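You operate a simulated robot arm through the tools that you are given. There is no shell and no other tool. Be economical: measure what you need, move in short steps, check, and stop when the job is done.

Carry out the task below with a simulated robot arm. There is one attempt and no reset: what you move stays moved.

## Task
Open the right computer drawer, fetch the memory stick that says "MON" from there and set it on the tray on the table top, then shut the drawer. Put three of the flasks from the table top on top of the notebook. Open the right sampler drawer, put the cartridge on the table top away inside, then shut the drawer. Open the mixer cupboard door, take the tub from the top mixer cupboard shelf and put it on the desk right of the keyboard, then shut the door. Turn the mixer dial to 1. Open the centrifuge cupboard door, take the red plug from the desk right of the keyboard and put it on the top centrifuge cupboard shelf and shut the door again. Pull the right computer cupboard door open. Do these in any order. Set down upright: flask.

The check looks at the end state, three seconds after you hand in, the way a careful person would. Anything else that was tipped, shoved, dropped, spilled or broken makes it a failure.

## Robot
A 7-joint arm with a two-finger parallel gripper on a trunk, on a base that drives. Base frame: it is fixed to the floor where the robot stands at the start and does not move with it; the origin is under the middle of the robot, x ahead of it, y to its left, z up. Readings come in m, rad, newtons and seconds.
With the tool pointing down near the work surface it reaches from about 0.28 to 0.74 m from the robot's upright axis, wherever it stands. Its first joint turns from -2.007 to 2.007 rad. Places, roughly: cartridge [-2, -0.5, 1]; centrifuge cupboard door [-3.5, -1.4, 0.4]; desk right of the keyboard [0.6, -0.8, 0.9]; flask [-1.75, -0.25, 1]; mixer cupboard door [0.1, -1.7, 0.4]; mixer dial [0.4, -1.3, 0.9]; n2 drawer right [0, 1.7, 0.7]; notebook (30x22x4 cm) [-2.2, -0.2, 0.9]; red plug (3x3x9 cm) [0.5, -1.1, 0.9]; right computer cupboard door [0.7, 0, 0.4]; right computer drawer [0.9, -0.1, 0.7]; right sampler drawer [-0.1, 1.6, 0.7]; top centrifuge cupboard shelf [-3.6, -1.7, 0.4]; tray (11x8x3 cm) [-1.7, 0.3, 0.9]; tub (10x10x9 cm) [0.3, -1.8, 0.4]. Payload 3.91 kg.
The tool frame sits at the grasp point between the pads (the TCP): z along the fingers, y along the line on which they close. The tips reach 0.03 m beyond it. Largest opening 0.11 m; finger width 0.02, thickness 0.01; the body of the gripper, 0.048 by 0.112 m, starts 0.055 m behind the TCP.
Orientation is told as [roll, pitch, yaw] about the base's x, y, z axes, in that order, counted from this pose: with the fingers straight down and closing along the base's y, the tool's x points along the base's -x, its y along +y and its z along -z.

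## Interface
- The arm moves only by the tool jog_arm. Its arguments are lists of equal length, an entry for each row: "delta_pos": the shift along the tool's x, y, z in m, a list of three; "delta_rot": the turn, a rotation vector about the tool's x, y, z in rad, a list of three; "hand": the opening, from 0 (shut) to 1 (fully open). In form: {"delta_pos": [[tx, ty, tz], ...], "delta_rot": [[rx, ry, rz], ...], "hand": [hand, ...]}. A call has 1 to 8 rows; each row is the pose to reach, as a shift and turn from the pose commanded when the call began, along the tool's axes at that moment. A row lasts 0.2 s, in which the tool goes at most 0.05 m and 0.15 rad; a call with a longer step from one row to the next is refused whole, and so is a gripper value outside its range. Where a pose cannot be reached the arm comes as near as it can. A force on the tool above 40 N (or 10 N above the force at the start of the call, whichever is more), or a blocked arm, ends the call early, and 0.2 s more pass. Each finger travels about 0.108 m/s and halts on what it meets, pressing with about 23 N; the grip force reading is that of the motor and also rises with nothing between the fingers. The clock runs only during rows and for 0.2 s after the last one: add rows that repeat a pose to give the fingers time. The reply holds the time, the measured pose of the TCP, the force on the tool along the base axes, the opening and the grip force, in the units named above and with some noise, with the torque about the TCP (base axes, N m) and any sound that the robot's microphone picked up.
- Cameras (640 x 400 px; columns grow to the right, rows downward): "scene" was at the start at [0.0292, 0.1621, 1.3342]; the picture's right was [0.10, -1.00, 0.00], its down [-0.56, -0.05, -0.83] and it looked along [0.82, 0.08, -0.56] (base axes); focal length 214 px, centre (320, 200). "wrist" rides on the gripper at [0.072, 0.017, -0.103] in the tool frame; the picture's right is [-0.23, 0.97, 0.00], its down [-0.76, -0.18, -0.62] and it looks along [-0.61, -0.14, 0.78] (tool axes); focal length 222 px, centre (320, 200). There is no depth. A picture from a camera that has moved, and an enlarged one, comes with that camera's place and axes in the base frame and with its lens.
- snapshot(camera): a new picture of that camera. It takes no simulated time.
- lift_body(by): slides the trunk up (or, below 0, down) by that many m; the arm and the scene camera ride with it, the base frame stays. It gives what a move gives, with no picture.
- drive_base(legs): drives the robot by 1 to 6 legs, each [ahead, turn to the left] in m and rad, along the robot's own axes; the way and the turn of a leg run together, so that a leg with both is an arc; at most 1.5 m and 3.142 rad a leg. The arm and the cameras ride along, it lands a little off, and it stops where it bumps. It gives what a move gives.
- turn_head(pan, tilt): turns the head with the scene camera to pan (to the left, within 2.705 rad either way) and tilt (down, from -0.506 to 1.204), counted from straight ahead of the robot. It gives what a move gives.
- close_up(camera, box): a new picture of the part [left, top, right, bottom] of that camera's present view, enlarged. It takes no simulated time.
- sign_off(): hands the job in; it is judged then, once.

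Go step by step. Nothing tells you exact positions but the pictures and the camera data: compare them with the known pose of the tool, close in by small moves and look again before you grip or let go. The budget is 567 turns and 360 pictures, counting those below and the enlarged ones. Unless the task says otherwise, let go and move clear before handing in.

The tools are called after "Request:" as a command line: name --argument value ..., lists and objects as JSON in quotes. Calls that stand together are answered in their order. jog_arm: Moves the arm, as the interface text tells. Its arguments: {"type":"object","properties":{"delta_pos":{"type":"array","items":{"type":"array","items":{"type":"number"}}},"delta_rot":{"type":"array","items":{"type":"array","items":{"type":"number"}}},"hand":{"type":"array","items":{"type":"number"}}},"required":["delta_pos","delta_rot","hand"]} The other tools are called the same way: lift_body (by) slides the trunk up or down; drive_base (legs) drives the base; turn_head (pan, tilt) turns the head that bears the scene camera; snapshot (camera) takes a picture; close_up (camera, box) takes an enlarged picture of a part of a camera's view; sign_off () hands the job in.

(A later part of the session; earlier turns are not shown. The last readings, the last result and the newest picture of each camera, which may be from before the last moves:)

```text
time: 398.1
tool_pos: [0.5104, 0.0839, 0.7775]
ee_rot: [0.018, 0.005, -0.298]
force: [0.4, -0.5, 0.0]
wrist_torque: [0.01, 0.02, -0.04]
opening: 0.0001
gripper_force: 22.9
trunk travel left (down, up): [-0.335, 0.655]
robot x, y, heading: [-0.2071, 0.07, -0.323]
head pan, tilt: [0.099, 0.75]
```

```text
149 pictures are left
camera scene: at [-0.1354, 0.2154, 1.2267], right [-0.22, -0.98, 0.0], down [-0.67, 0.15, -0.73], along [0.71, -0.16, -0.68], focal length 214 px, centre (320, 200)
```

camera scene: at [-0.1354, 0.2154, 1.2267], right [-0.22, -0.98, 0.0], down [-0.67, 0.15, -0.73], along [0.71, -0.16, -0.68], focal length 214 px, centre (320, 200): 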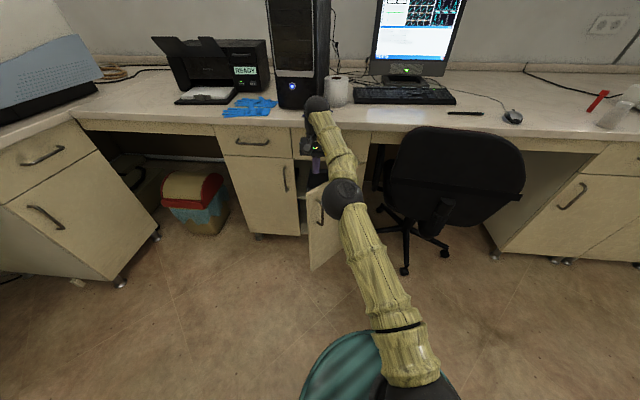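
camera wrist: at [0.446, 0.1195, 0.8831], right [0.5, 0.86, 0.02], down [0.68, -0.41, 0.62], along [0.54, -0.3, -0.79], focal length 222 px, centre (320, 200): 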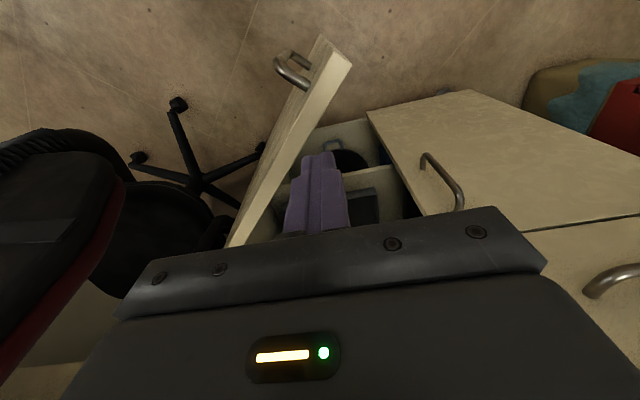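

The fingers are on the inner side of the door's top edge. Lower them behind the door and sweep it open.

Request:
lift_body --by -0.1

Request:
jog_arm --delta_pos '[[0.02, -0.02, 0], [0.045, -0.04, 0], [0.07, -0.065, 0], [0.09, -0.09, 0], [0.105, -0.12, 0], [0.115, -0.15, 0]]' --delta_rot '[[0, 0, 0], [0, 0, 0], [0, 0, 0], [0, 0, 0], [0, 0, 0], [0, 0, 0]]' --hand '[0, 0, 0, 0, 0, 0]'

Request:
snapshot --camera "wrist"

Request:
snapshot --camera "scene"

```text
time: 399.0
tool_pos: [0.51, 0.085, 0.7149]
ee_rot: [0.023, -0.009, -0.295]
force: [-1.5, 1.0, 16.2]
wrist_torque: [-0.02, 0.19, 0.03]
opening: 0.0
gripper_force: 22.4
trunk travel left (down, up): [-0.261, 0.729]
robot x, y, heading: [-0.2094, 0.0684, -0.319]
head pan, tilt: [0.099, 0.75]
stopped: the force on the tool passed its limit (the readings are from after the stop); the commanded pose is now the measured one
```

```text
time: 400.4
tool_pos: [0.4746, -0.0368, 0.7784]
ee_rot: [0.022, -0.007, -0.298]
force: [0.1, 0.8, -0.7]
wrist_torque: [-0.1, 0.0, -0.01]
opening: 0.0001
gripper_force: 23.3
out of reach, approached as far as the arm can: row 1, 2, 3, 4, 5, 6
trunk travel left (down, up): [-0.261, 0.729]
robot x, y, heading: [-0.21, 0.0696, -0.317]
head pan, tilt: [0.099, 0.75]
```

```text
148 pictures are left
camera wrist: at [0.4087, -0.0017, 0.8821], right [0.5, 0.86, 0.02], down [0.67, -0.41, 0.62], along [0.55, -0.3, -0.78], focal length 222 px, centre (320, 200)
```

wrist: 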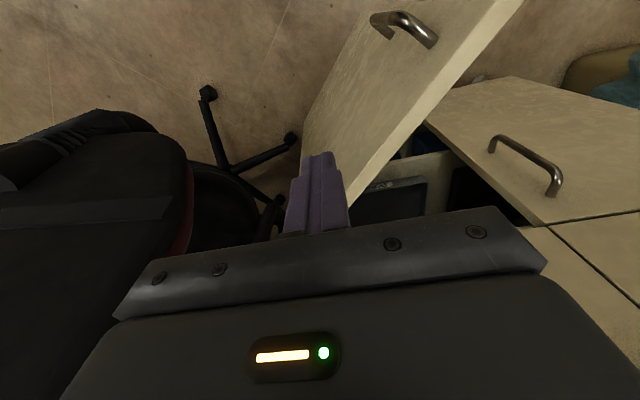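

```text
147 pictures are left
camera scene: at [-0.1346, 0.2159, 1.1524], right [-0.22, -0.98, 0.0], down [-0.67, 0.15, -0.73], along [0.71, -0.16, -0.68], focal length 214 px, centre (320, 200)
```

scene: 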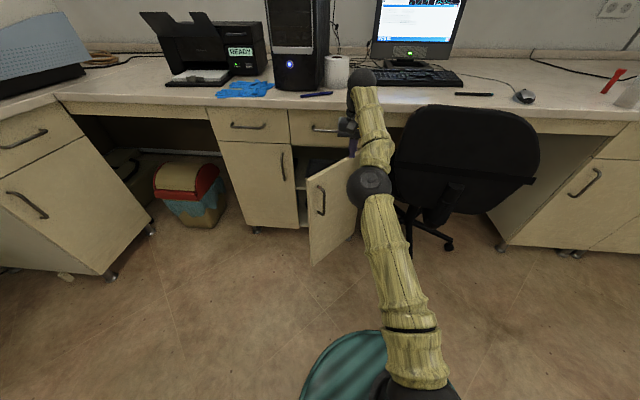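

The fingers had landed on the door's top edge and slid over. I'll reposition 4 cm clearly inside the edge and check before lowering.

Request:
drive_base --legs '[[0.06, 0]]'

Request:
jog_arm --delta_pos '[[0.0, 0.04, -0.02], [0.01, 0.08, -0.02], [0.02, 0.12, -0.02], [0.035, 0.165, -0.02]]' --delta_rot '[[0, 0, 0], [0, 0, 0], [0, 0, 0], [0, 0, 0]]' --hand '[0, 0, 0, 0]'

Request:
snapshot --camera "wrist"

```text
time: 401.4
tool_pos: [0.5326, -0.0547, 0.7778]
ee_rot: [0.022, -0.007, -0.297]
force: [0.0, 0.2, -0.5]
wrist_torque: [-0.01, 0.0, -0.01]
opening: 0.0
gripper_force: 23.3
trunk travel left (down, up): [-0.261, 0.729]
robot x, y, heading: [-0.148, 0.0533, -0.315]
head pan, tilt: [0.099, 0.75]
```

```text
time: 402.4
tool_pos: [0.531, 0.1025, 0.7915]
ee_rot: [0.023, -0.006, -0.298]
force: [0.0, -0.3, -0.5]
wrist_torque: [0.02, 0.03, 0.0]
opening: 0.0002
gripper_force: 22.6
out of reach, approached as far as the arm can: row 1, 2, 3, 4
trunk travel left (down, up): [-0.261, 0.729]
robot x, y, heading: [-0.1487, 0.0502, -0.321]
head pan, tilt: [0.099, 0.75]
```

```text
146 pictures are left
camera wrist: at [0.4639, 0.1375, 0.8961], right [0.5, 0.86, 0.02], down [0.67, -0.41, 0.62], along [0.55, -0.3, -0.78], focal length 222 px, centre (320, 200)
```

wrist: 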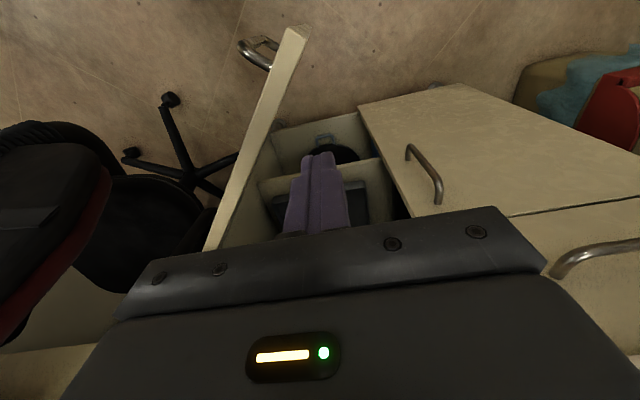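

Now clearly inside. Lower with the trunk.

Request:
lift_body --by -0.13

Request:
snapshot --camera "wrist"

```text
time: 404.0
tool_pos: [0.5294, 0.1016, 0.6624]
ee_rot: [0.022, -0.006, -0.298]
force: [0.0, -0.1, -1.2]
wrist_torque: [0.02, 0.02, 0.0]
opening: 0.0002
gripper_force: 22.6
trunk travel left (down, up): [-0.131, 0.859]
robot x, y, heading: [-0.1534, 0.0469, -0.326]
head pan, tilt: [0.099, 0.75]
```

```text
145 pictures are left
camera wrist: at [0.4635, 0.1372, 0.7662], right [0.5, 0.86, 0.02], down [0.67, -0.41, 0.62], along [0.55, -0.3, -0.78], focal length 222 px, centre (320, 200)
```

wrist: 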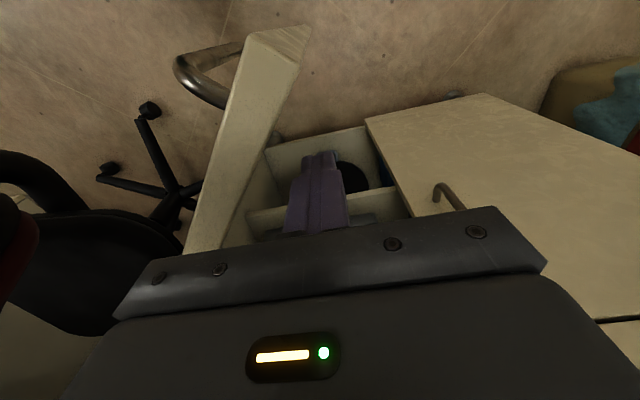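

Sweep: base back and right in small arcs, pushing the door open from inside.

Request:
drive_base --legs '[[-0.04, -0.08]]'

Request:
drive_base --legs '[[-0.04, -0.08]]'

Request:
snapshot --camera "wrist"

Request:
snapshot --camera "scene"

```text
time: 404.9
tool_pos: [0.4936, 0.0631, 0.662]
ee_rot: [0.022, -0.006, -0.376]
force: [-0.1, -0.5, -0.6]
wrist_torque: [0.0, -0.01, -0.03]
opening: 0.0
gripper_force: 23.0
trunk travel left (down, up): [-0.131, 0.859]
robot x, y, heading: [-0.1901, 0.0621, -0.399]
head pan, tilt: [0.099, 0.75]
```

```text
time: 405.8
tool_pos: [0.4556, 0.0243, 0.6617]
ee_rot: [0.023, -0.005, -0.456]
force: [0.4, 0.6, 0.6]
wrist_torque: [0.0, -0.02, -0.03]
opening: 0.0
gripper_force: 23.3
trunk travel left (down, up): [-0.131, 0.859]
robot x, y, heading: [-0.227, 0.0829, -0.475]
head pan, tilt: [0.099, 0.75]
```

```text
144 pictures are left
camera wrist: at [0.3955, 0.0697, 0.7661], right [0.63, 0.77, 0.02], down [0.6, -0.51, 0.62], along [0.49, -0.38, -0.78], focal length 222 px, centre (320, 200)
```

wrist: 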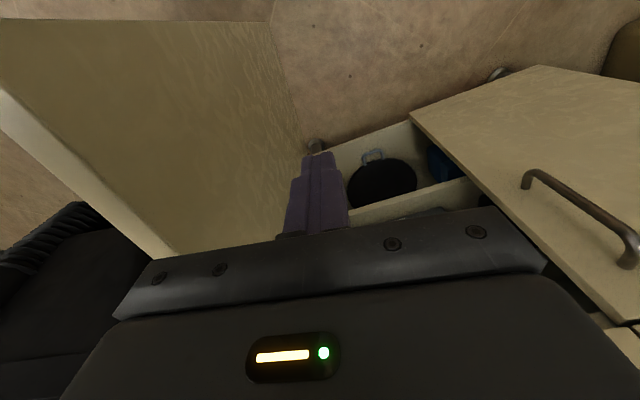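

```text
143 pictures are left
camera scene: at [-0.1299, 0.2144, 1.0225], right [-0.37, -0.93, 0.0], down [-0.63, 0.25, -0.73], along [0.68, -0.27, -0.68], focal length 214 px, centre (320, 200)
```

scene: 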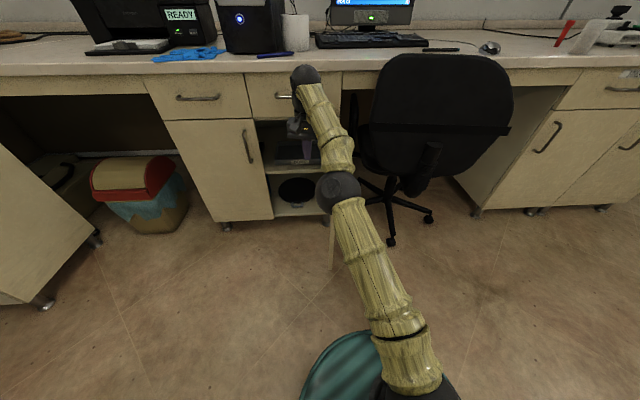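

The door is now wide open. Raise the hand straight up and check.

Request:
lift_body --by 0.4

Request:
drive_base --legs '[[-0.35, 0]]'

Request:
snapshot --camera "scene"

```text
time: 409.6
tool_pos: [0.456, 0.0246, 1.0623]
ee_rot: [0.023, -0.005, -0.458]
force: [-1.2, -0.1, -0.3]
wrist_torque: [0.0, 0.0, -0.03]
opening: 0.0001
gripper_force: 23.1
trunk travel left (down, up): [-0.531, 0.459]
robot x, y, heading: [-0.2258, 0.0807, -0.475]
head pan, tilt: [0.099, 0.75]
```

```text
time: 411.9
tool_pos: [0.1453, 0.1874, 1.0619]
ee_rot: [0.022, -0.007, -0.456]
force: [-0.6, -0.4, 0.1]
wrist_torque: [0.01, 0.01, 0.0]
opening: 0.0
gripper_force: 23.1
trunk travel left (down, up): [-0.531, 0.459]
robot x, y, heading: [-0.5377, 0.2428, -0.479]
head pan, tilt: [0.099, 0.75]
```

```text
142 pictures are left
camera scene: at [-0.4406, 0.3755, 1.4226], right [-0.37, -0.93, 0.0], down [-0.63, 0.25, -0.73], along [0.68, -0.27, -0.68], focal length 214 px, centre (320, 200)
```

scene: 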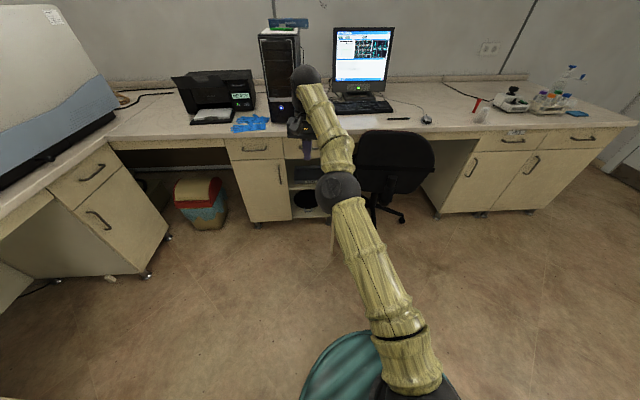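

The right computer cupboard door stands open. Next, the mixer area: drive along to the right part of the desk and look at plug, tub cupboard, and dial.

Request:
drive_base --legs '[[0, -1.413], [1.35, 0], [0, 1.5]]'

Request:
turn_head --pan 0.1 --tilt 0.6

Request:
snapshot --camera "scene"

```text
time: 425.7
tool_pos: [-0.2655, -1.0305, 1.0631]
ee_rot: [0.022, -0.006, -0.369]
force: [-0.3, -0.4, -0.2]
wrist_torque: [0.0, -0.01, 0.01]
opening: 0.0
gripper_force: 23.1
trunk travel left (down, up): [-0.531, 0.459]
robot x, y, heading: [-0.9467, -1.0321, -0.385]
head pan, tilt: [0.099, 0.75]
```

```text
time: 426.4
tool_pos: [-0.2647, -1.0309, 1.0624]
ee_rot: [0.023, -0.005, -0.371]
force: [-0.7, 0.3, -0.4]
wrist_torque: [-0.03, 0.0, 0.0]
opening: 0.0002
gripper_force: 22.9
trunk travel left (down, up): [-0.531, 0.459]
robot x, y, heading: [-0.9488, -1.0344, -0.391]
head pan, tilt: [0.099, 0.6]
```

```text
141 pictures are left
camera scene: at [-0.8607, -0.8954, 1.4354], right [-0.29, -0.96, 0.0], down [-0.54, 0.16, -0.82], along [0.79, -0.24, -0.57], focal length 214 px, centre (320, 200)
```

scene: 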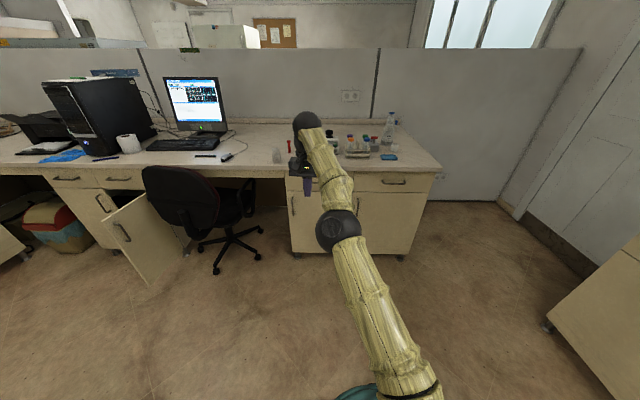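

Request:
drive_base --legs '[[0, 0.07], [0.3, 0]]'

Request:
jog_arm --delta_pos '[[0.02, 0.04, 0], [0.04, 0.08, 0], [0.06, 0.12, 0], [0.08, 0.16, 0], [0.1, 0.2, 0], [0.12, 0.24, 0]]' --delta_rot '[[0, 0, 0], [0, 0, 0], [0, 0, 0], [0, 0, 0], [0, 0, 0], [0, 0, 0]]' --hand '[0, 0, 0, 0, 0, 0]'

Request:
snapshot --camera "scene"

```text
time: 428.9
tool_pos: [0.0168, -1.0766, 1.0622]
ee_rot: [0.022, -0.006, -0.299]
force: [1.1, -0.3, 0.5]
wrist_torque: [0.03, 0.01, 0.01]
opening: 0.0
gripper_force: 22.8
trunk travel left (down, up): [-0.531, 0.459]
robot x, y, heading: [-0.6653, -1.1304, -0.315]
head pan, tilt: [0.099, 0.6]
```

```text
time: 430.3
tool_pos: [-0.0546, -0.836, 1.0501]
ee_rot: [0.022, -0.009, -0.294]
force: [-0.1, 0.2, -0.9]
wrist_torque: [-0.05, 0.03, 0.04]
opening: 0.0
gripper_force: 22.7
out of reach, approached as far as the arm can: row 3, 4, 5, 6
trunk travel left (down, up): [-0.531, 0.459]
robot x, y, heading: [-0.665, -1.1313, -0.312]
head pan, tilt: [0.099, 0.6]
```

```text
140 pictures are left
camera scene: at [-0.5867, -0.9816, 1.4353], right [-0.22, -0.98, 0.0], down [-0.55, 0.12, -0.83], along [0.81, -0.18, -0.56], focal length 214 px, centre (320, 200)
```

scene: 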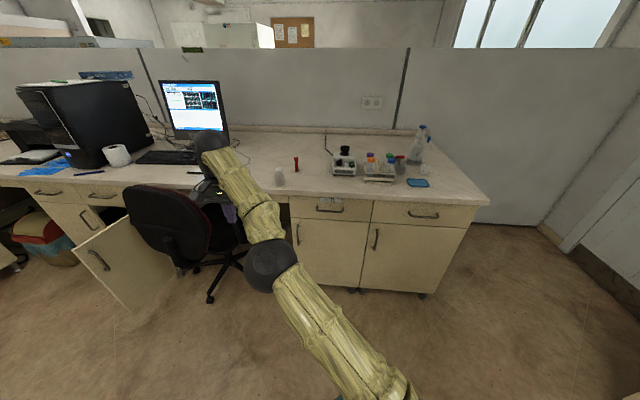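

Request:
close_up --camera "scene" --box '[250, 120, 450, 230]'

Request:
close_up --camera "scene" --box '[280, 180, 480, 300]'

```text
3.20 times, centred on (350, 175) of scene
camera zoom: at [-0.5867, -0.9816, 1.4353], right [-0.22, -0.98, 0.0], down [-0.55, 0.12, -0.83], along [0.81, -0.18, -0.56], focal length 686 px, centre (224, 280)
```

zoom: 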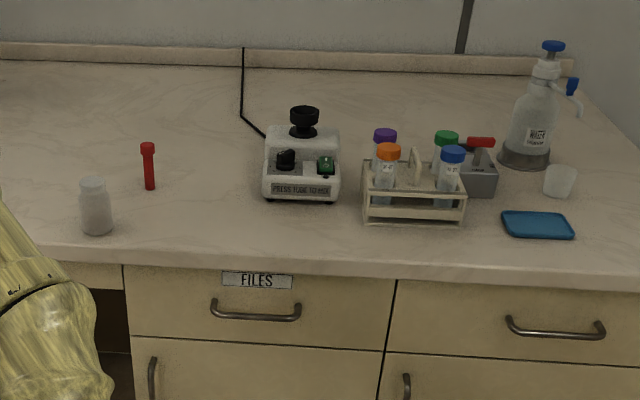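

```text
3.20 times, centred on (380, 240) of scene
camera zoom: at [-0.5867, -0.9816, 1.4353], right [-0.22, -0.98, 0.0], down [-0.55, 0.12, -0.83], along [0.81, -0.18, -0.56], focal length 686 px, centre (128, 72)
```

zoom: 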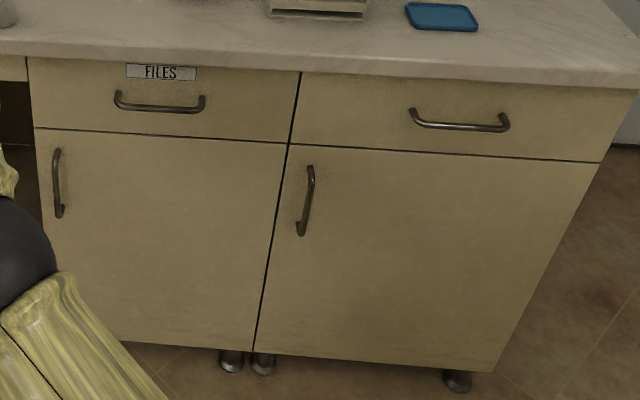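

The mixer's right-hand cupboard door (handle at about (0.156, -1.453, 0.61), hinge right) is the one with the tub. I'll reposition the base back and to the right for it.

Request:
drive_base --legs '[[0, 0.951], [-0.465, 0], [0, -0.77]]'

Request:
jog_arm --delta_pos '[[0, -0.04, 0], [0, -0.08, 0], [0, -0.12, 0]]' --delta_rot '[[0, 0, 0], [0, 0, 0], [0, 0, 0]]' --hand '[0, 0, 0]'

Request:
snapshot --camera "scene"

```text
time: 437.5
tool_pos: [-0.4897, -1.009, 1.0516]
ee_rot: [0.023, -0.007, -0.113]
force: [0.3, 0.1, 0.6]
wrist_torque: [0.02, 0.01, -0.03]
opening: 0.0002
gripper_force: 22.7
trunk travel left (down, up): [-0.531, 0.459]
robot x, y, heading: [-1.0351, -1.4049, -0.138]
head pan, tilt: [0.099, 0.6]
```

```text
time: 438.5
tool_pos: [-0.4484, -1.1028, 1.1374]
ee_rot: [0.32, -0.031, -0.33]
force: [-0.7, 1.1, 1.1]
wrist_torque: [-0.06, -0.1, -0.06]
opening: 0.0
gripper_force: 23.2
out of reach, approached as far as the arm can: row 1, 2
trunk travel left (down, up): [-0.531, 0.459]
robot x, y, heading: [-1.0384, -1.4047, -0.14]
head pan, tilt: [0.099, 0.6]
stopped in row 3: the arm was blocked; the commanded pose is now the measured one
```

```text
137 pictures are left
camera scene: at [-0.9882, -1.2475, 1.4352], right [-0.04, -1.0, 0.0], down [-0.56, 0.02, -0.83], along [0.82, -0.03, -0.56], focal length 214 px, centre (320, 200)
```

scene: 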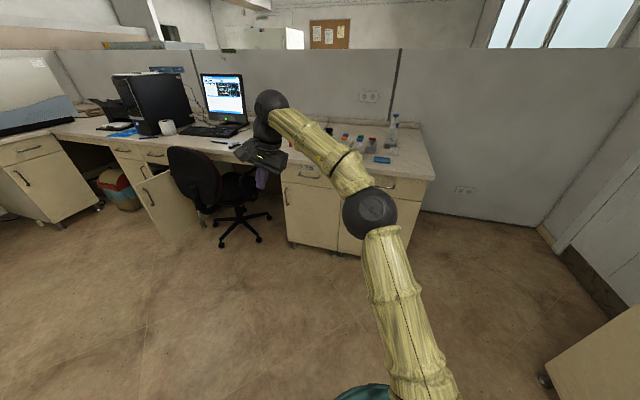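

Request:
jog_arm --delta_pos '[[-0.03, -0.02, 0.0], [-0.06, -0.05, 0.0], [-0.08, -0.09, 0.0], [-0.1, -0.13, 0.0], [-0.12, -0.17, 0.0], [-0.12, -0.21, 0.0]]' --delta_rot '[[0.06, 0, 0], [0.12, 0, 0], [0.18, 0, 0], [0.24, 0, 0], [0.32, 0, 0], [0.32, 0, 0]]' --hand '[0, 0, 0, 0, 0, 0]'

Request:
snapshot --camera "scene"

```text
time: 439.9
tool_pos: [-0.396, -1.331, 1.073]
ee_rot: [-0.002, -0.029, -0.33]
force: [-0.5, 1.2, 1.0]
wrist_torque: [-0.03, 0.0, 0.02]
opening: 0.0
gripper_force: 23.4
trunk travel left (down, up): [-0.531, 0.459]
robot x, y, heading: [-1.0349, -1.4029, -0.138]
head pan, tilt: [0.099, 0.6]
```

```text
136 pictures are left
camera scene: at [-0.9865, -1.2483, 1.4355], right [-0.04, -1.0, 0.0], down [-0.56, 0.02, -0.83], along [0.82, -0.03, -0.56], focal length 214 px, centre (320, 200)
```

scene: 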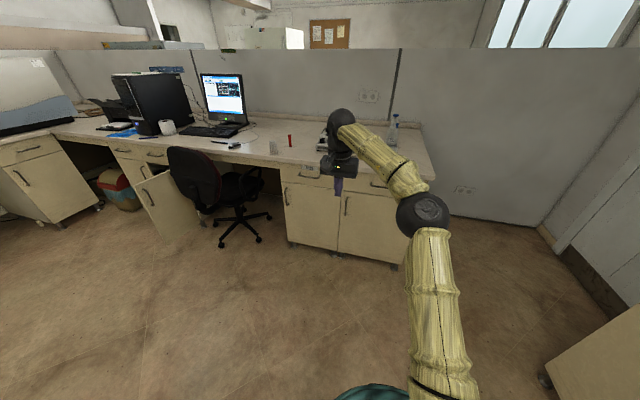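

Request:
jog_arm --delta_pos '[[-0.035, 0, 0.01], [-0.07, 0, 0.02], [-0.105, 0, 0.03], [-0.14, 0, 0.04], [-0.175, 0, 0.05], [-0.21, 0, 0.06], [-0.25, 0, 0.07], [-0.29, 0, 0.08]]' --delta_rot '[[0, -0.15, 0], [0, -0.3, 0], [0, -0.45, 0], [0, -0.6, 0], [0, -0.75, 0], [0, -0.9, 0], [0, -1.05, 0], [0, -1.17, 0]]' --hand '[0, 0, 0, 0, 0, 0.2, 0.4, 0.55]'

Request:
snapshot --camera "scene"

```text
time: 441.7
tool_pos: [-0.1189, -1.4265, 1.0022]
ee_rot: [-0.007, -1.201, -0.324]
force: [0.4, 0.2, 0.6]
wrist_torque: [-0.01, -0.01, 0.03]
opening: 0.0607
gripper_force: 0.1
trunk travel left (down, up): [-0.531, 0.459]
robot x, y, heading: [-1.0388, -1.4042, -0.135]
head pan, tilt: [0.099, 0.6]
```

```text
135 pictures are left
camera scene: at [-0.9857, -1.248, 1.4353], right [-0.04, -1.0, 0.0], down [-0.57, 0.02, -0.82], along [0.82, -0.03, -0.57], focal length 214 px, centre (320, 200)
```

scene: 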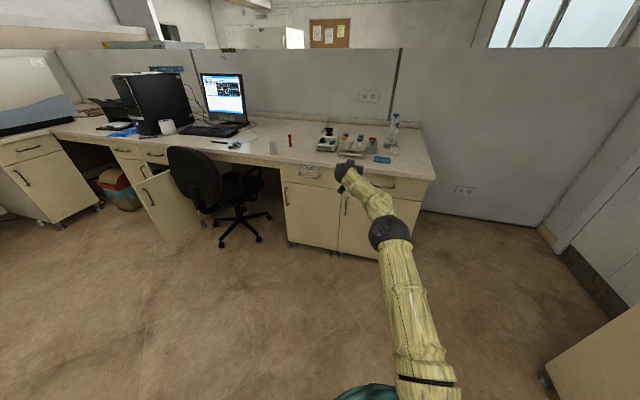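

Good. Shift 1 cm left, lower to the handle's height, and check the view.

Request:
jog_arm --delta_pos '[[0, 0.011, 0], [0, 0.011, 0]]' --delta_rot '[[0, 0, 0], [0, 0, 0]]' --hand '[0.55, 0.55]'

Request:
lift_body --by -0.39

Request:
drive_base --legs '[[0.15, 0]]'

Request:
snapshot --camera "wrist"

Request:
snapshot --camera "scene"

```text
time: 442.3
tool_pos: [-0.1164, -1.4153, 1.0024]
ee_rot: [-0.006, -1.2, -0.324]
force: [1.4, 0.1, -0.8]
wrist_torque: [0.03, 0.01, -0.03]
opening: 0.0606
gripper_force: 0.0
trunk travel left (down, up): [-0.531, 0.459]
robot x, y, heading: [-1.0376, -1.4062, -0.138]
head pan, tilt: [0.099, 0.6]
```

```text
time: 446.1
tool_pos: [-0.1161, -1.4155, 0.6127]
ee_rot: [-0.004, -1.199, -0.327]
force: [0.4, 0.2, -0.4]
wrist_torque: [0.0, 0.01, 0.0]
opening: 0.0607
gripper_force: 0.1
trunk travel left (down, up): [-0.141, 0.849]
robot x, y, heading: [-1.0381, -1.4083, -0.142]
head pan, tilt: [0.099, 0.6]
```

```text
time: 447.5
tool_pos: [0.0326, -1.436, 0.6123]
ee_rot: [-0.004, -1.199, -0.327]
force: [-0.7, 0.2, -0.1]
wrist_torque: [0.0, 0.01, -0.01]
opening: 0.0603
gripper_force: 0.1
trunk travel left (down, up): [-0.141, 0.849]
robot x, y, heading: [-0.8893, -1.4263, -0.138]
head pan, tilt: [0.099, 0.6]
```

```text
134 pictures are left
camera wrist: at [-0.0786, -1.3807, 0.5835], right [0.39, 0.89, 0.21], down [-0.34, -0.07, 0.94], along [0.85, -0.44, 0.28], focal length 222 px, centre (320, 200)
```

wrist: 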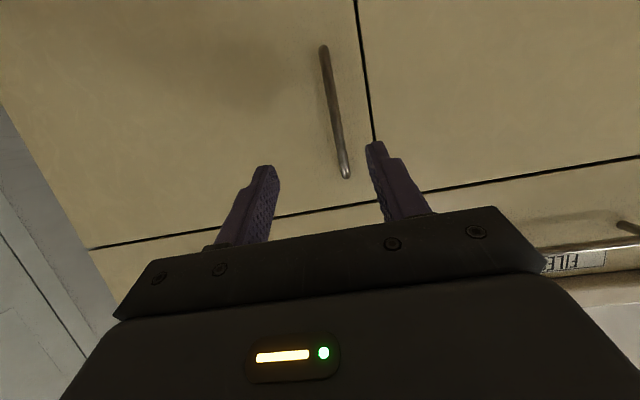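

```text
133 pictures are left
camera scene: at [-0.8371, -1.2689, 1.0454], right [-0.04, -1.0, 0.0], down [-0.56, 0.02, -0.82], along [0.82, -0.03, -0.57], focal length 214 px, centre (320, 200)
```

scene: 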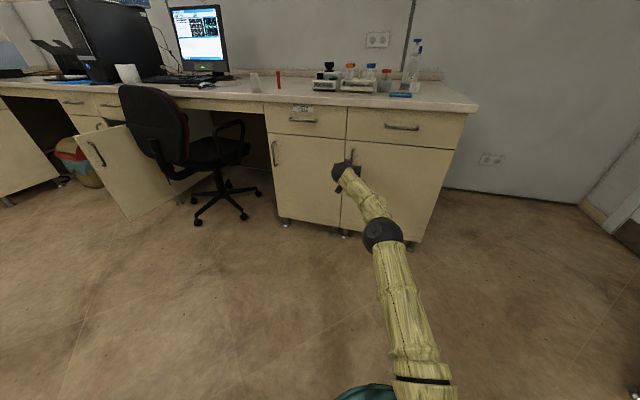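

Handle center is at (0.153, -1.461, 0.571). Fine adjust, then approach.

Request:
jog_arm --delta_pos '[[0, -0.008, 0], [0, -0.008, 0]]' --delta_rot '[[0, 0, 0], [0, 0, 0]]' --hand '[0.55, 0.55]'

Request:
lift_body --by -0.03

Request:
drive_base --legs '[[0.1, 0]]'

Request:
snapshot --camera "wrist"

```text
time: 448.1
tool_pos: [0.0305, -1.4442, 0.6127]
ee_rot: [-0.006, -1.199, -0.325]
force: [-0.4, 0.2, 0.6]
wrist_torque: [0.05, 0.03, -0.01]
opening: 0.0604
gripper_force: 0.2
trunk travel left (down, up): [-0.141, 0.849]
robot x, y, heading: [-0.8897, -1.4255, -0.134]
head pan, tilt: [0.099, 0.6]
```

```text
time: 448.8
tool_pos: [0.0304, -1.4445, 0.5828]
ee_rot: [-0.003, -1.2, -0.327]
force: [1.2, -0.3, 0.2]
wrist_torque: [0.02, -0.03, -0.03]
opening: 0.0606
gripper_force: 0.1
trunk travel left (down, up): [-0.111, 0.879]
robot x, y, heading: [-0.8879, -1.4283, -0.132]
head pan, tilt: [0.099, 0.6]
```

```text
time: 450.0
tool_pos: [0.1288, -1.4559, 0.5826]
ee_rot: [-0.003, -1.2, -0.325]
force: [0.1, 1.4, -0.3]
wrist_torque: [0.01, 0.0, -0.03]
opening: 0.0603
gripper_force: 0.2
trunk travel left (down, up): [-0.111, 0.879]
robot x, y, heading: [-0.789, -1.441, -0.133]
head pan, tilt: [0.099, 0.6]
```

```text
132 pictures are left
camera wrist: at [0.0178, -1.4008, 0.5532], right [0.39, 0.9, 0.21], down [-0.34, -0.07, 0.94], along [0.85, -0.44, 0.28], focal length 222 px, centre (320, 200)
```

wrist: 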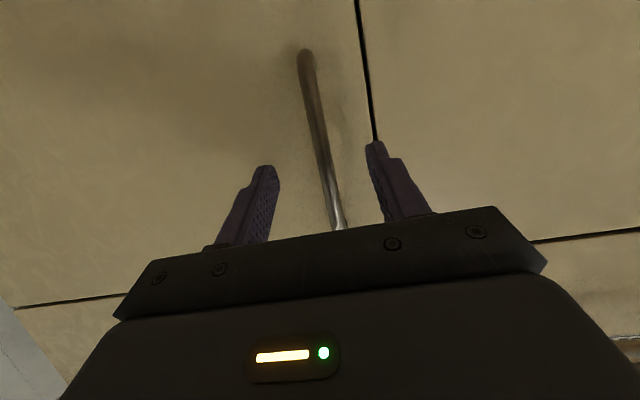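

Request:
drive_base --legs '[[0.022, 0]]'

Request:
jog_arm --delta_pos '[[0, 0, 0], [0, 0, 0], [0, 0, 0], [0, 0, 0]]' --delta_rot '[[0, 0, 0], [0, 0, 0], [0, 0, 0], [0, 0, 0]]' --hand '[0.4, 0.2, 0, 0]'

Request:
snapshot --camera "wrist"

```text
time: 450.8
tool_pos: [0.1511, -1.458, 0.5823]
ee_rot: [-0.004, -1.201, -0.326]
force: [0.4, -0.3, 0.3]
wrist_torque: [0.0, -0.02, 0.0]
opening: 0.0605
gripper_force: 0.0
trunk travel left (down, up): [-0.111, 0.879]
robot x, y, heading: [-0.7672, -1.4422, -0.134]
head pan, tilt: [0.099, 0.6]
```

```text
time: 451.8
tool_pos: [0.1502, -1.4603, 0.5835]
ee_rot: [-0.003, -1.199, -0.326]
force: [-7.2, -6.7, -0.5]
wrist_torque: [0.17, 0.4, -0.18]
opening: 0.0111
gripper_force: 44.7
trunk travel left (down, up): [-0.111, 0.879]
robot x, y, heading: [-0.768, -1.4401, -0.135]
head pan, tilt: [0.099, 0.6]
```

```text
131 pictures are left
camera wrist: at [0.0393, -1.405, 0.5534], right [0.4, 0.89, 0.21], down [-0.34, -0.07, 0.94], along [0.85, -0.44, 0.28], focal length 222 px, centre (320, 200)
```

wrist: 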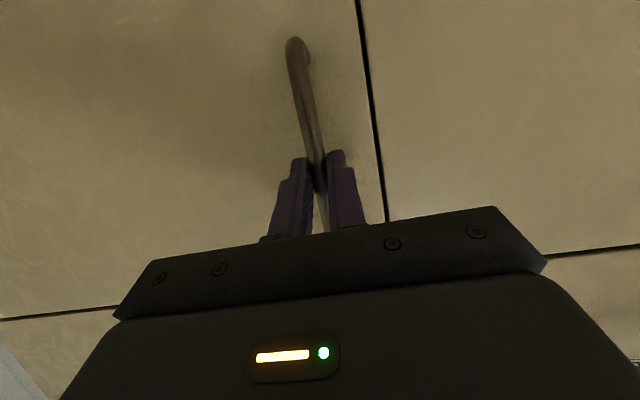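

Gripped. Pull the door open by backing up in two steps.

Request:
drive_base --legs '[[-0.09, 0]]'

Request:
drive_base --legs '[[-0.09, -0.01]]'

Request:
snapshot --camera "scene"

```text
time: 452.9
tool_pos: [0.0621, -1.4484, 0.5835]
ee_rot: [-0.003, -1.198, -0.326]
force: [-0.3, -7.9, 0.3]
wrist_torque: [0.09, 0.05, -0.07]
opening: 0.0114
gripper_force: 44.9
trunk travel left (down, up): [-0.111, 0.879]
robot x, y, heading: [-0.8565, -1.4288, -0.137]
head pan, tilt: [0.099, 0.6]
```

```text
time: 454.0
tool_pos: [-0.0282, -1.4525, 0.5836]
ee_rot: [-0.01, -1.2, -0.343]
force: [4.5, -29.3, -1.6]
wrist_torque: [-0.17, -0.34, -0.52]
opening: 0.0112
gripper_force: 44.9
trunk travel left (down, up): [-0.111, 0.879]
robot x, y, heading: [-0.9466, -1.4162, -0.148]
head pan, tilt: [0.099, 0.6]
```

```text
130 pictures are left
camera scene: at [-0.8932, -1.2627, 1.0156], right [-0.05, -1.0, 0.0], down [-0.56, 0.03, -0.82], along [0.82, -0.04, -0.57], focal length 214 px, centre (320, 200)
```

scene: 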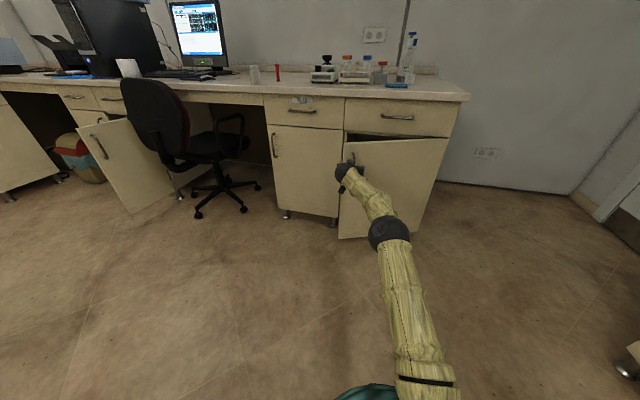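

Request:
drive_base --legs '[[-0.065, -0.035]]'

Request:
drive_base --legs '[[-0.065, -0.04]]'

Request:
snapshot --camera "scene"

```text
time: 455.0
tool_pos: [-0.0942, -1.4685, 0.5829]
ee_rot: [-0.009, -1.198, -0.369]
force: [-7.2, 24.3, -1.2]
wrist_torque: [0.81, 0.73, 0.43]
opening: 0.0111
gripper_force: 45.5
trunk travel left (down, up): [-0.111, 0.879]
robot x, y, heading: [-1.0114, -1.4055, -0.179]
head pan, tilt: [0.099, 0.6]
```

```text
time: 455.9
tool_pos: [-0.1613, -1.4949, 0.5835]
ee_rot: [-0.009, -1.2, -0.417]
force: [3.7, -9.3, 1.2]
wrist_torque: [0.17, -0.05, -0.2]
opening: 0.0109
gripper_force: 45.1
trunk travel left (down, up): [-0.111, 0.879]
robot x, y, heading: [-1.074, -1.3902, -0.221]
head pan, tilt: [0.099, 0.6]
```

```text
129 pictures are left
camera scene: at [-1.0104, -1.242, 1.0155], right [-0.12, -0.99, 0.0], down [-0.56, 0.07, -0.82], along [0.82, -0.1, -0.57], focal length 214 px, centre (320, 200)
```

scene: 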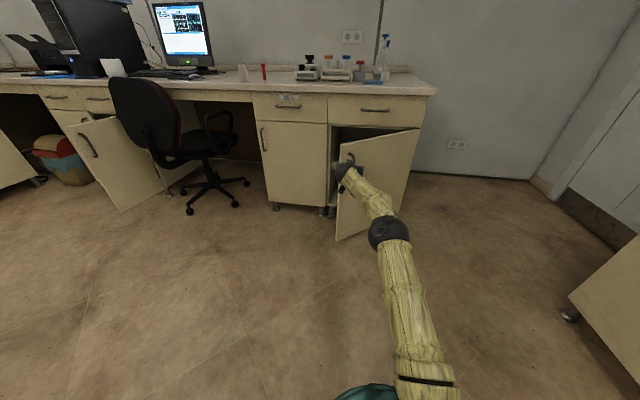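

Request:
drive_base --legs '[[-0.045, -0.06]]'

Request:
drive_base --legs '[[-0.04, -0.065]]'

Request:
drive_base --legs '[[-0.025, -0.07]]'

Request:
snapshot --camera "scene"

```text
time: 456.9
tool_pos: [-0.1951, -1.5148, 0.5823]
ee_rot: [0.006, -1.196, -0.45]
force: [-0.2, 0.8, 1.3]
wrist_torque: [0.0, 0.35, -0.01]
opening: 0.0113
gripper_force: 44.6
trunk travel left (down, up): [-0.111, 0.879]
robot x, y, heading: [-1.1051, -1.3909, -0.261]
head pan, tilt: [0.099, 0.6]
stopped in leg 1: the force on the tool passed its limit (the readings are from after the stop); the commanded pose is now the measured one
```

```text
time: 457.7
tool_pos: [-0.2183, -1.5301, 0.5826]
ee_rot: [0.014, -1.197, -0.474]
force: [-0.2, 1.1, 1.9]
wrist_torque: [-0.15, 0.47, 0.04]
opening: 0.0112
gripper_force: 45.3
trunk travel left (down, up): [-0.111, 0.879]
robot x, y, heading: [-1.1237, -1.377, -0.306]
head pan, tilt: [0.099, 0.6]
stopped in leg 1: the force on the tool passed its limit (the readings are from after the stop); the commanded pose is now the measured one
```

```text
time: 458.5
tool_pos: [-0.2281, -1.539, 0.5837]
ee_rot: [0.021, -1.192, -0.488]
force: [-1.7, 2.4, 1.4]
wrist_torque: [-0.33, 0.58, 0.04]
opening: 0.0114
gripper_force: 45.5
trunk travel left (down, up): [-0.111, 0.879]
robot x, y, heading: [-1.1305, -1.3769, -0.322]
head pan, tilt: [0.099, 0.6]
stopped in leg 1: the force on the tool passed its limit (the readings are from after the stop); the commanded pose is now the measured one
```

```text
128 pictures are left
camera scene: at [-1.053, -1.2328, 1.0154], right [-0.22, -0.97, 0.0], down [-0.55, 0.13, -0.83], along [0.8, -0.18, -0.56], focal length 214 px, centre (320, 200)
```

scene: 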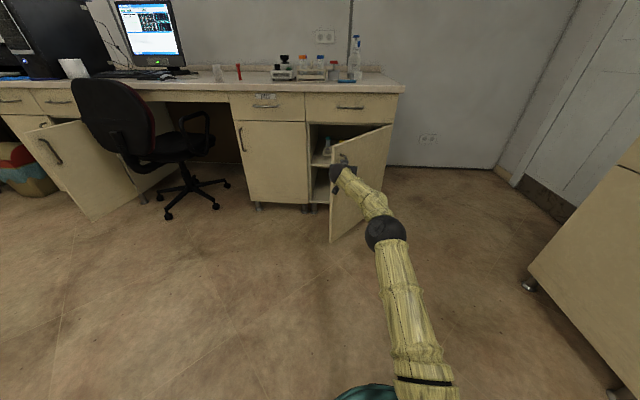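

The door is about 55° open. Release it and switch to tool-down to hook it fully open from inside, as before.

Request:
jog_arm --delta_pos '[[0, 0, 0], [0, 0, 0]]' --delta_rot '[[0, 0, 0], [0, 0, 0]]' --hand '[0.4, 0.5]'

Request:
drive_base --legs '[[-0.1, 0]]'

Request:
lift_body --by 0.37

Request:
jog_arm --delta_pos '[[0.014, 0, -0.033], [0.027, 0, -0.066], [0.04, 0, -0.1], [0.055, 0, -0.13], [0.07, 0, -0.165], [0.08, 0, -0.2], [0.09, 0, -0.23], [0.1, 0, -0.26]]' --delta_rot '[[0, 0.15, 0], [0, 0.3, 0], [0, 0.45, 0], [0, 0.6, 0], [0, 0.75, 0], [0, 0.9, 0], [0, 1.05, 0], [0, 1.19, 0]]' --hand '[0.3, 0, 0, 0, 0, 0, 0, 0]'

Request:
snapshot --camera "scene"

Request:
snapshot --camera "wrist"

```text
time: 459.1
tool_pos: [-0.2284, -1.5392, 0.5823]
ee_rot: [0.025, -1.192, -0.491]
force: [-0.6, 0.5, -0.5]
wrist_torque: [0.0, -0.01, 0.03]
opening: 0.0549
gripper_force: 0.1
trunk travel left (down, up): [-0.111, 0.879]
robot x, y, heading: [-1.1341, -1.378, -0.321]
head pan, tilt: [0.099, 0.6]
```

```text
time: 460.3
tool_pos: [-0.3239, -1.5063, 0.5826]
ee_rot: [0.026, -1.192, -0.491]
force: [0.4, -0.4, 0.5]
wrist_torque: [0.01, -0.02, -0.02]
opening: 0.0548
gripper_force: 0.1
trunk travel left (down, up): [-0.111, 0.879]
robot x, y, heading: [-1.2282, -1.3444, -0.33]
head pan, tilt: [0.099, 0.6]
```

```text
time: 463.8
tool_pos: [-0.3231, -1.5088, 0.9521]
ee_rot: [0.024, -1.192, -0.49]
force: [0.3, -0.4, -0.3]
wrist_torque: [0.01, 0.01, 0.0]
opening: 0.055
gripper_force: 0.0
trunk travel left (down, up): [-0.481, 0.509]
robot x, y, heading: [-1.2271, -1.3465, -0.328]
head pan, tilt: [0.099, 0.6]
```

```text
time: 465.6
tool_pos: [-0.5717, -1.3814, 0.9555]
ee_rot: [0.009, 0.0, -0.468]
force: [0.6, -0.2, -0.3]
wrist_torque: [-0.01, -0.01, -0.01]
opening: 0.0001
gripper_force: 22.9
trunk travel left (down, up): [-0.481, 0.509]
robot x, y, heading: [-1.2275, -1.3442, -0.325]
head pan, tilt: [0.099, 0.6]
```

```text
127 pictures are left
camera scene: at [-1.148, -1.201, 1.3854], right [-0.22, -0.97, 0.0], down [-0.55, 0.13, -0.82], along [0.8, -0.18, -0.57], focal length 214 px, centre (320, 200)
```

scene: 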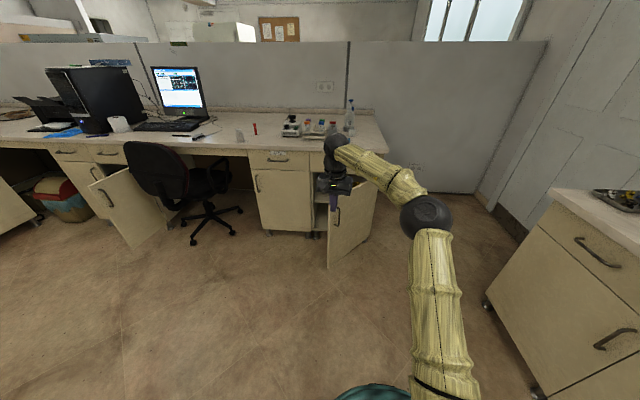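

```text
126 pictures are left
camera wrist: at [-0.6315, -1.3344, 1.0595], right [0.64, 0.77, 0.01], down [0.6, -0.51, 0.62], along [0.48, -0.39, -0.78], focal length 222 px, centre (320, 200)
```

wrist: 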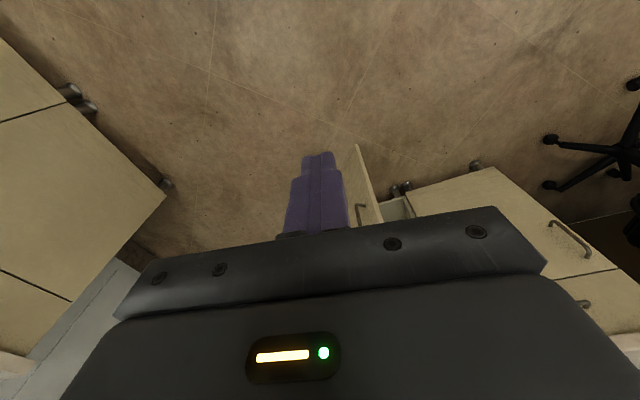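

Request:
drive_base --legs '[[0.4, 0]]'

Request:
snapshot --camera "wrist"

Request:
snapshot --camera "scene"

```text
time: 468.1
tool_pos: [-0.1914, -1.5119, 0.9553]
ee_rot: [0.009, 0.0, -0.472]
force: [1.0, 0.2, 0.3]
wrist_torque: [0.0, 0.01, 0.0]
opening: 0.0
gripper_force: 22.9
trunk travel left (down, up): [-0.481, 0.509]
robot x, y, heading: [-0.849, -1.4748, -0.324]
head pan, tilt: [0.099, 0.6]
```

```text
125 pictures are left
camera wrist: at [-0.2504, -1.4646, 1.0592], right [0.64, 0.76, 0.01], down [0.59, -0.51, 0.62], along [0.48, -0.4, -0.78], focal length 222 px, centre (320, 200)
```

wrist: 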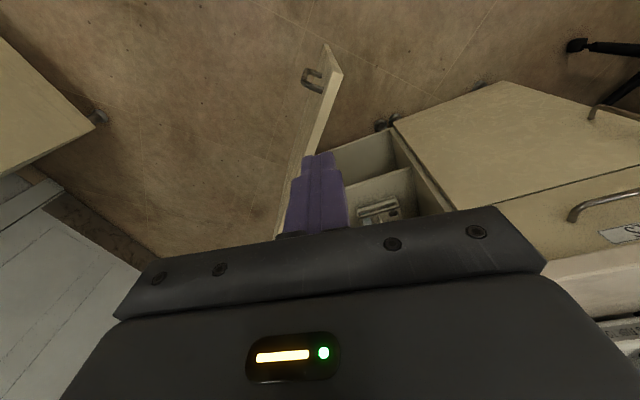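

```text
124 pictures are left
camera scene: at [-0.7668, -1.3297, 1.3854], right [-0.23, -0.97, 0.0], down [-0.55, 0.13, -0.82], along [0.8, -0.19, -0.57], focal length 214 px, centre (320, 200)
```

scene: 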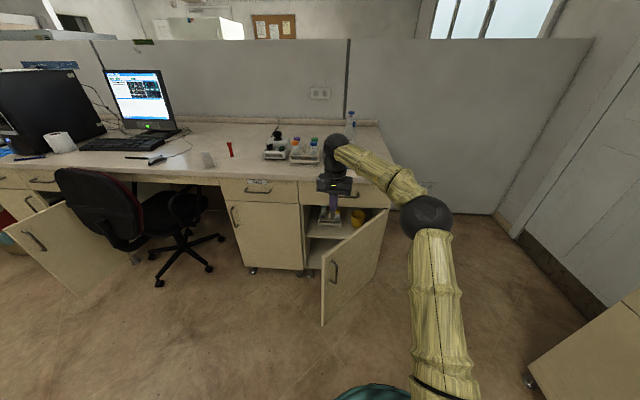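

The door's top corner is at (-0.184, -1.482). I need to be inside of it: jog forward 6 cm and left 3 cm, then verify.

Request:
jog_arm --delta_pos '[[-0.028, 0.018, 0], [-0.056, 0.036, 0]]' --delta_rot '[[0, 0, -0.07], [0, 0, -0.15]]' --hand '[0, 0]'

Request:
lift_body --by -0.19

Request:
snapshot --camera "wrist"

```text
time: 468.7
tool_pos: [-0.1439, -1.5177, 0.952]
ee_rot: [0.012, -0.005, -0.335]
force: [-0.5, -2.0, -0.1]
wrist_torque: [0.21, -0.05, 0.01]
opening: 0.0004
gripper_force: 23.1
out of reach, approached as far as the arm can: row 2
trunk travel left (down, up): [-0.481, 0.509]
robot x, y, heading: [-0.8447, -1.4751, -0.33]
head pan, tilt: [0.099, 0.6]
```

```text
time: 470.8
tool_pos: [-0.142, -1.5094, 0.7608]
ee_rot: [0.009, -0.004, -0.327]
force: [0.3, 0.5, 0.1]
wrist_torque: [0.01, 0.02, 0.0]
opening: 0.0
gripper_force: 23.1
trunk travel left (down, up): [-0.291, 0.699]
robot x, y, heading: [-0.8467, -1.4747, -0.326]
head pan, tilt: [0.099, 0.6]
```

```text
123 pictures are left
camera wrist: at [-0.2068, -1.4715, 0.8641], right [0.53, 0.85, 0.01], down [0.66, -0.42, 0.62], along [0.53, -0.32, -0.78], focal length 222 px, centre (320, 200)
```

wrist: 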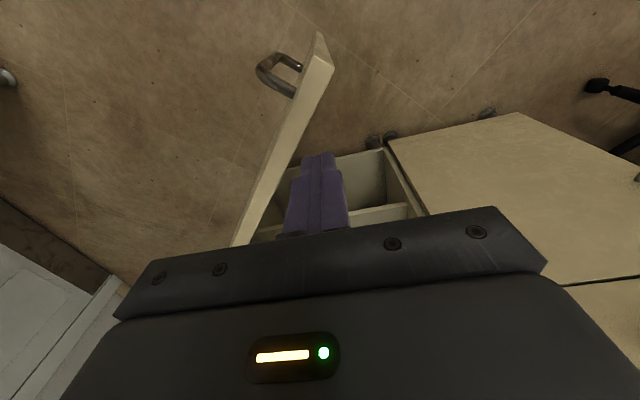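

Request:
jog_arm --delta_pos '[[-0.007, 0.01, 0], [-0.014, 0.02, 0]]' --delta_rot '[[0, 0, 0], [0, 0, 0]]' --hand '[0, 0]'

Request:
snapshot --camera "wrist"

```text
time: 471.4
tool_pos: [-0.135, -1.5024, 0.7611]
ee_rot: [0.006, -0.002, -0.327]
force: [0.3, -0.1, -0.3]
wrist_torque: [0.0, 0.0, 0.03]
opening: 0.0
gripper_force: 22.8
out of reach, approached as far as the arm can: row 2
trunk travel left (down, up): [-0.291, 0.699]
robot x, y, heading: [-0.8487, -1.4724, -0.32]
head pan, tilt: [0.099, 0.6]
```

```text
122 pictures are left
camera wrist: at [-0.1997, -1.464, 0.8638], right [0.53, 0.85, 0.01], down [0.66, -0.42, 0.62], along [0.53, -0.32, -0.78], focal length 222 px, centre (320, 200)
```

wrist: 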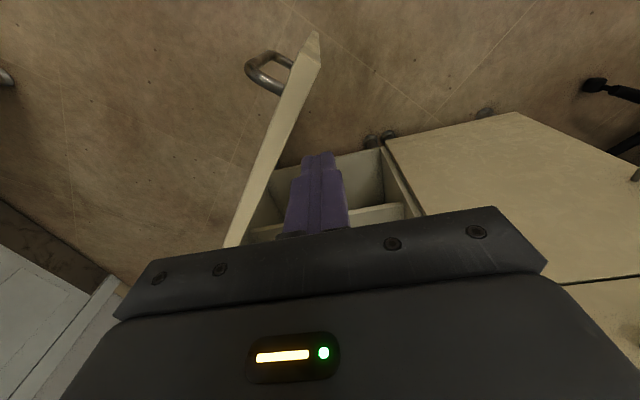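

Request:
drive_base --legs '[[0.025, 0]]'

Request:
lift_body --by -0.095

Request:
snapshot --camera "wrist"

```text
time: 472.2
tool_pos: [-0.1107, -1.509, 0.7615]
ee_rot: [0.009, -0.003, -0.327]
force: [-0.2, 0.3, 0.3]
wrist_torque: [-0.02, -0.02, 0.03]
opening: 0.0
gripper_force: 23.0
trunk travel left (down, up): [-0.291, 0.699]
robot x, y, heading: [-0.8212, -1.4821, -0.326]
head pan, tilt: [0.099, 0.6]
```

```text
time: 473.5
tool_pos: [-0.1106, -1.5099, 0.6656]
ee_rot: [0.008, -0.002, -0.326]
force: [0.9, -0.1, 0.7]
wrist_torque: [0.0, 0.01, 0.0]
opening: 0.0
gripper_force: 22.9
trunk travel left (down, up): [-0.196, 0.794]
robot x, y, heading: [-0.8244, -1.4802, -0.33]
head pan, tilt: [0.099, 0.6]
```

```text
121 pictures are left
camera wrist: at [-0.1762, -1.472, 0.7689], right [0.53, 0.85, 0.01], down [0.66, -0.42, 0.62], along [0.53, -0.32, -0.78], focal length 222 px, centre (320, 200)
```

wrist: 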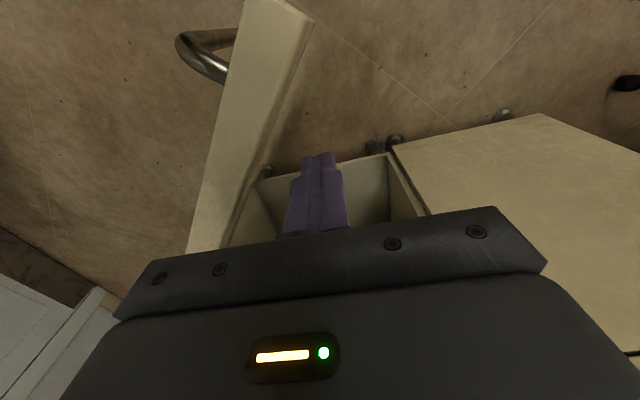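

Inside the door. Sweep it open with base arcs.

Request:
drive_base --legs '[[-0.06, -0.12]]'

Request:
drive_base --legs '[[-0.05, -0.13]]'

Request:
snapshot --camera "wrist"

```text
time: 474.5
tool_pos: [-0.1755, -1.5724, 0.6657]
ee_rot: [0.007, -0.004, -0.444]
force: [-0.3, -0.9, 0.3]
wrist_torque: [0.0, 0.02, -0.01]
opening: 0.0
gripper_force: 22.6
trunk travel left (down, up): [-0.196, 0.794]
robot x, y, heading: [-0.8799, -1.4605, -0.447]
head pan, tilt: [0.099, 0.6]
```

```text
time: 475.5
tool_pos: [-0.241, -1.6368, 0.6647]
ee_rot: [0.006, -0.003, -0.573]
force: [0.4, 0.8, -0.7]
wrist_torque: [-0.02, 0.0, -0.01]
opening: 0.0
gripper_force: 23.2
trunk travel left (down, up): [-0.196, 0.794]
robot x, y, heading: [-0.9206, -1.4339, -0.58]
head pan, tilt: [0.099, 0.6]
```

```text
120 pictures are left
camera wrist: at [-0.2937, -1.5844, 0.7686], right [0.72, 0.69, 0.01], down [0.54, -0.57, 0.62], along [0.44, -0.45, -0.78], focal length 222 px, centre (320, 200)
```

wrist: 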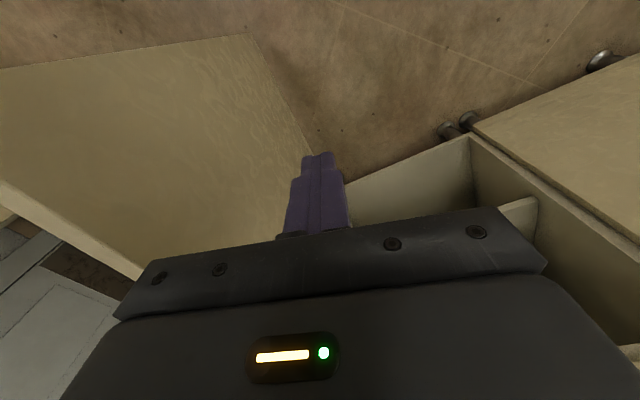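

The door swings freely. Raise, back off, and look into the cupboard.

Request:
lift_body --by 0.2

Request:
drive_base --legs '[[-0.3, 0], [0, 0.26]]'

Request:
snapshot --camera "scene"

```text
time: 477.6
tool_pos: [-0.2398, -1.6367, 0.864]
ee_rot: [0.005, -0.004, -0.575]
force: [0.1, -0.3, 0.3]
wrist_torque: [0.03, -0.01, -0.02]
opening: 0.0
gripper_force: 22.8
trunk travel left (down, up): [-0.396, 0.594]
robot x, y, heading: [-0.9234, -1.4345, -0.579]
head pan, tilt: [0.099, 0.6]
```

```text
time: 480.6
tool_pos: [-0.4653, -1.2883, 0.8656]
ee_rot: [0.005, -0.004, -0.313]
force: [0.5, 0.3, -0.1]
wrist_torque: [0.0, 0.0, -0.02]
opening: 0.0
gripper_force: 23.1
trunk travel left (down, up): [-0.396, 0.594]
robot x, y, heading: [-1.1749, -1.2691, -0.312]
head pan, tilt: [0.099, 0.6]
```

```text
119 pictures are left
camera scene: at [-1.0996, -1.1239, 1.3004], right [-0.21, -0.98, 0.0], down [-0.55, 0.12, -0.82], along [0.81, -0.17, -0.57], focal length 214 px, centre (320, 200)
```

scene: 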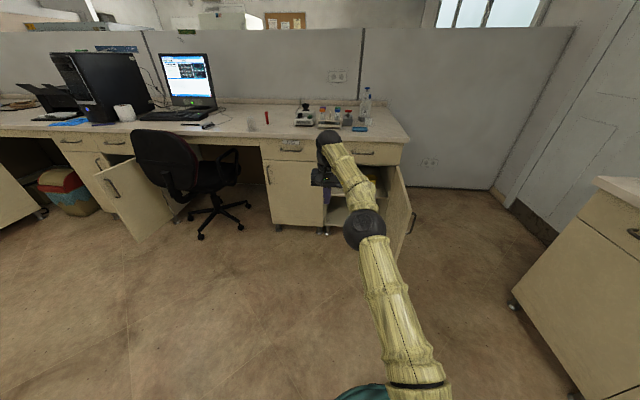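

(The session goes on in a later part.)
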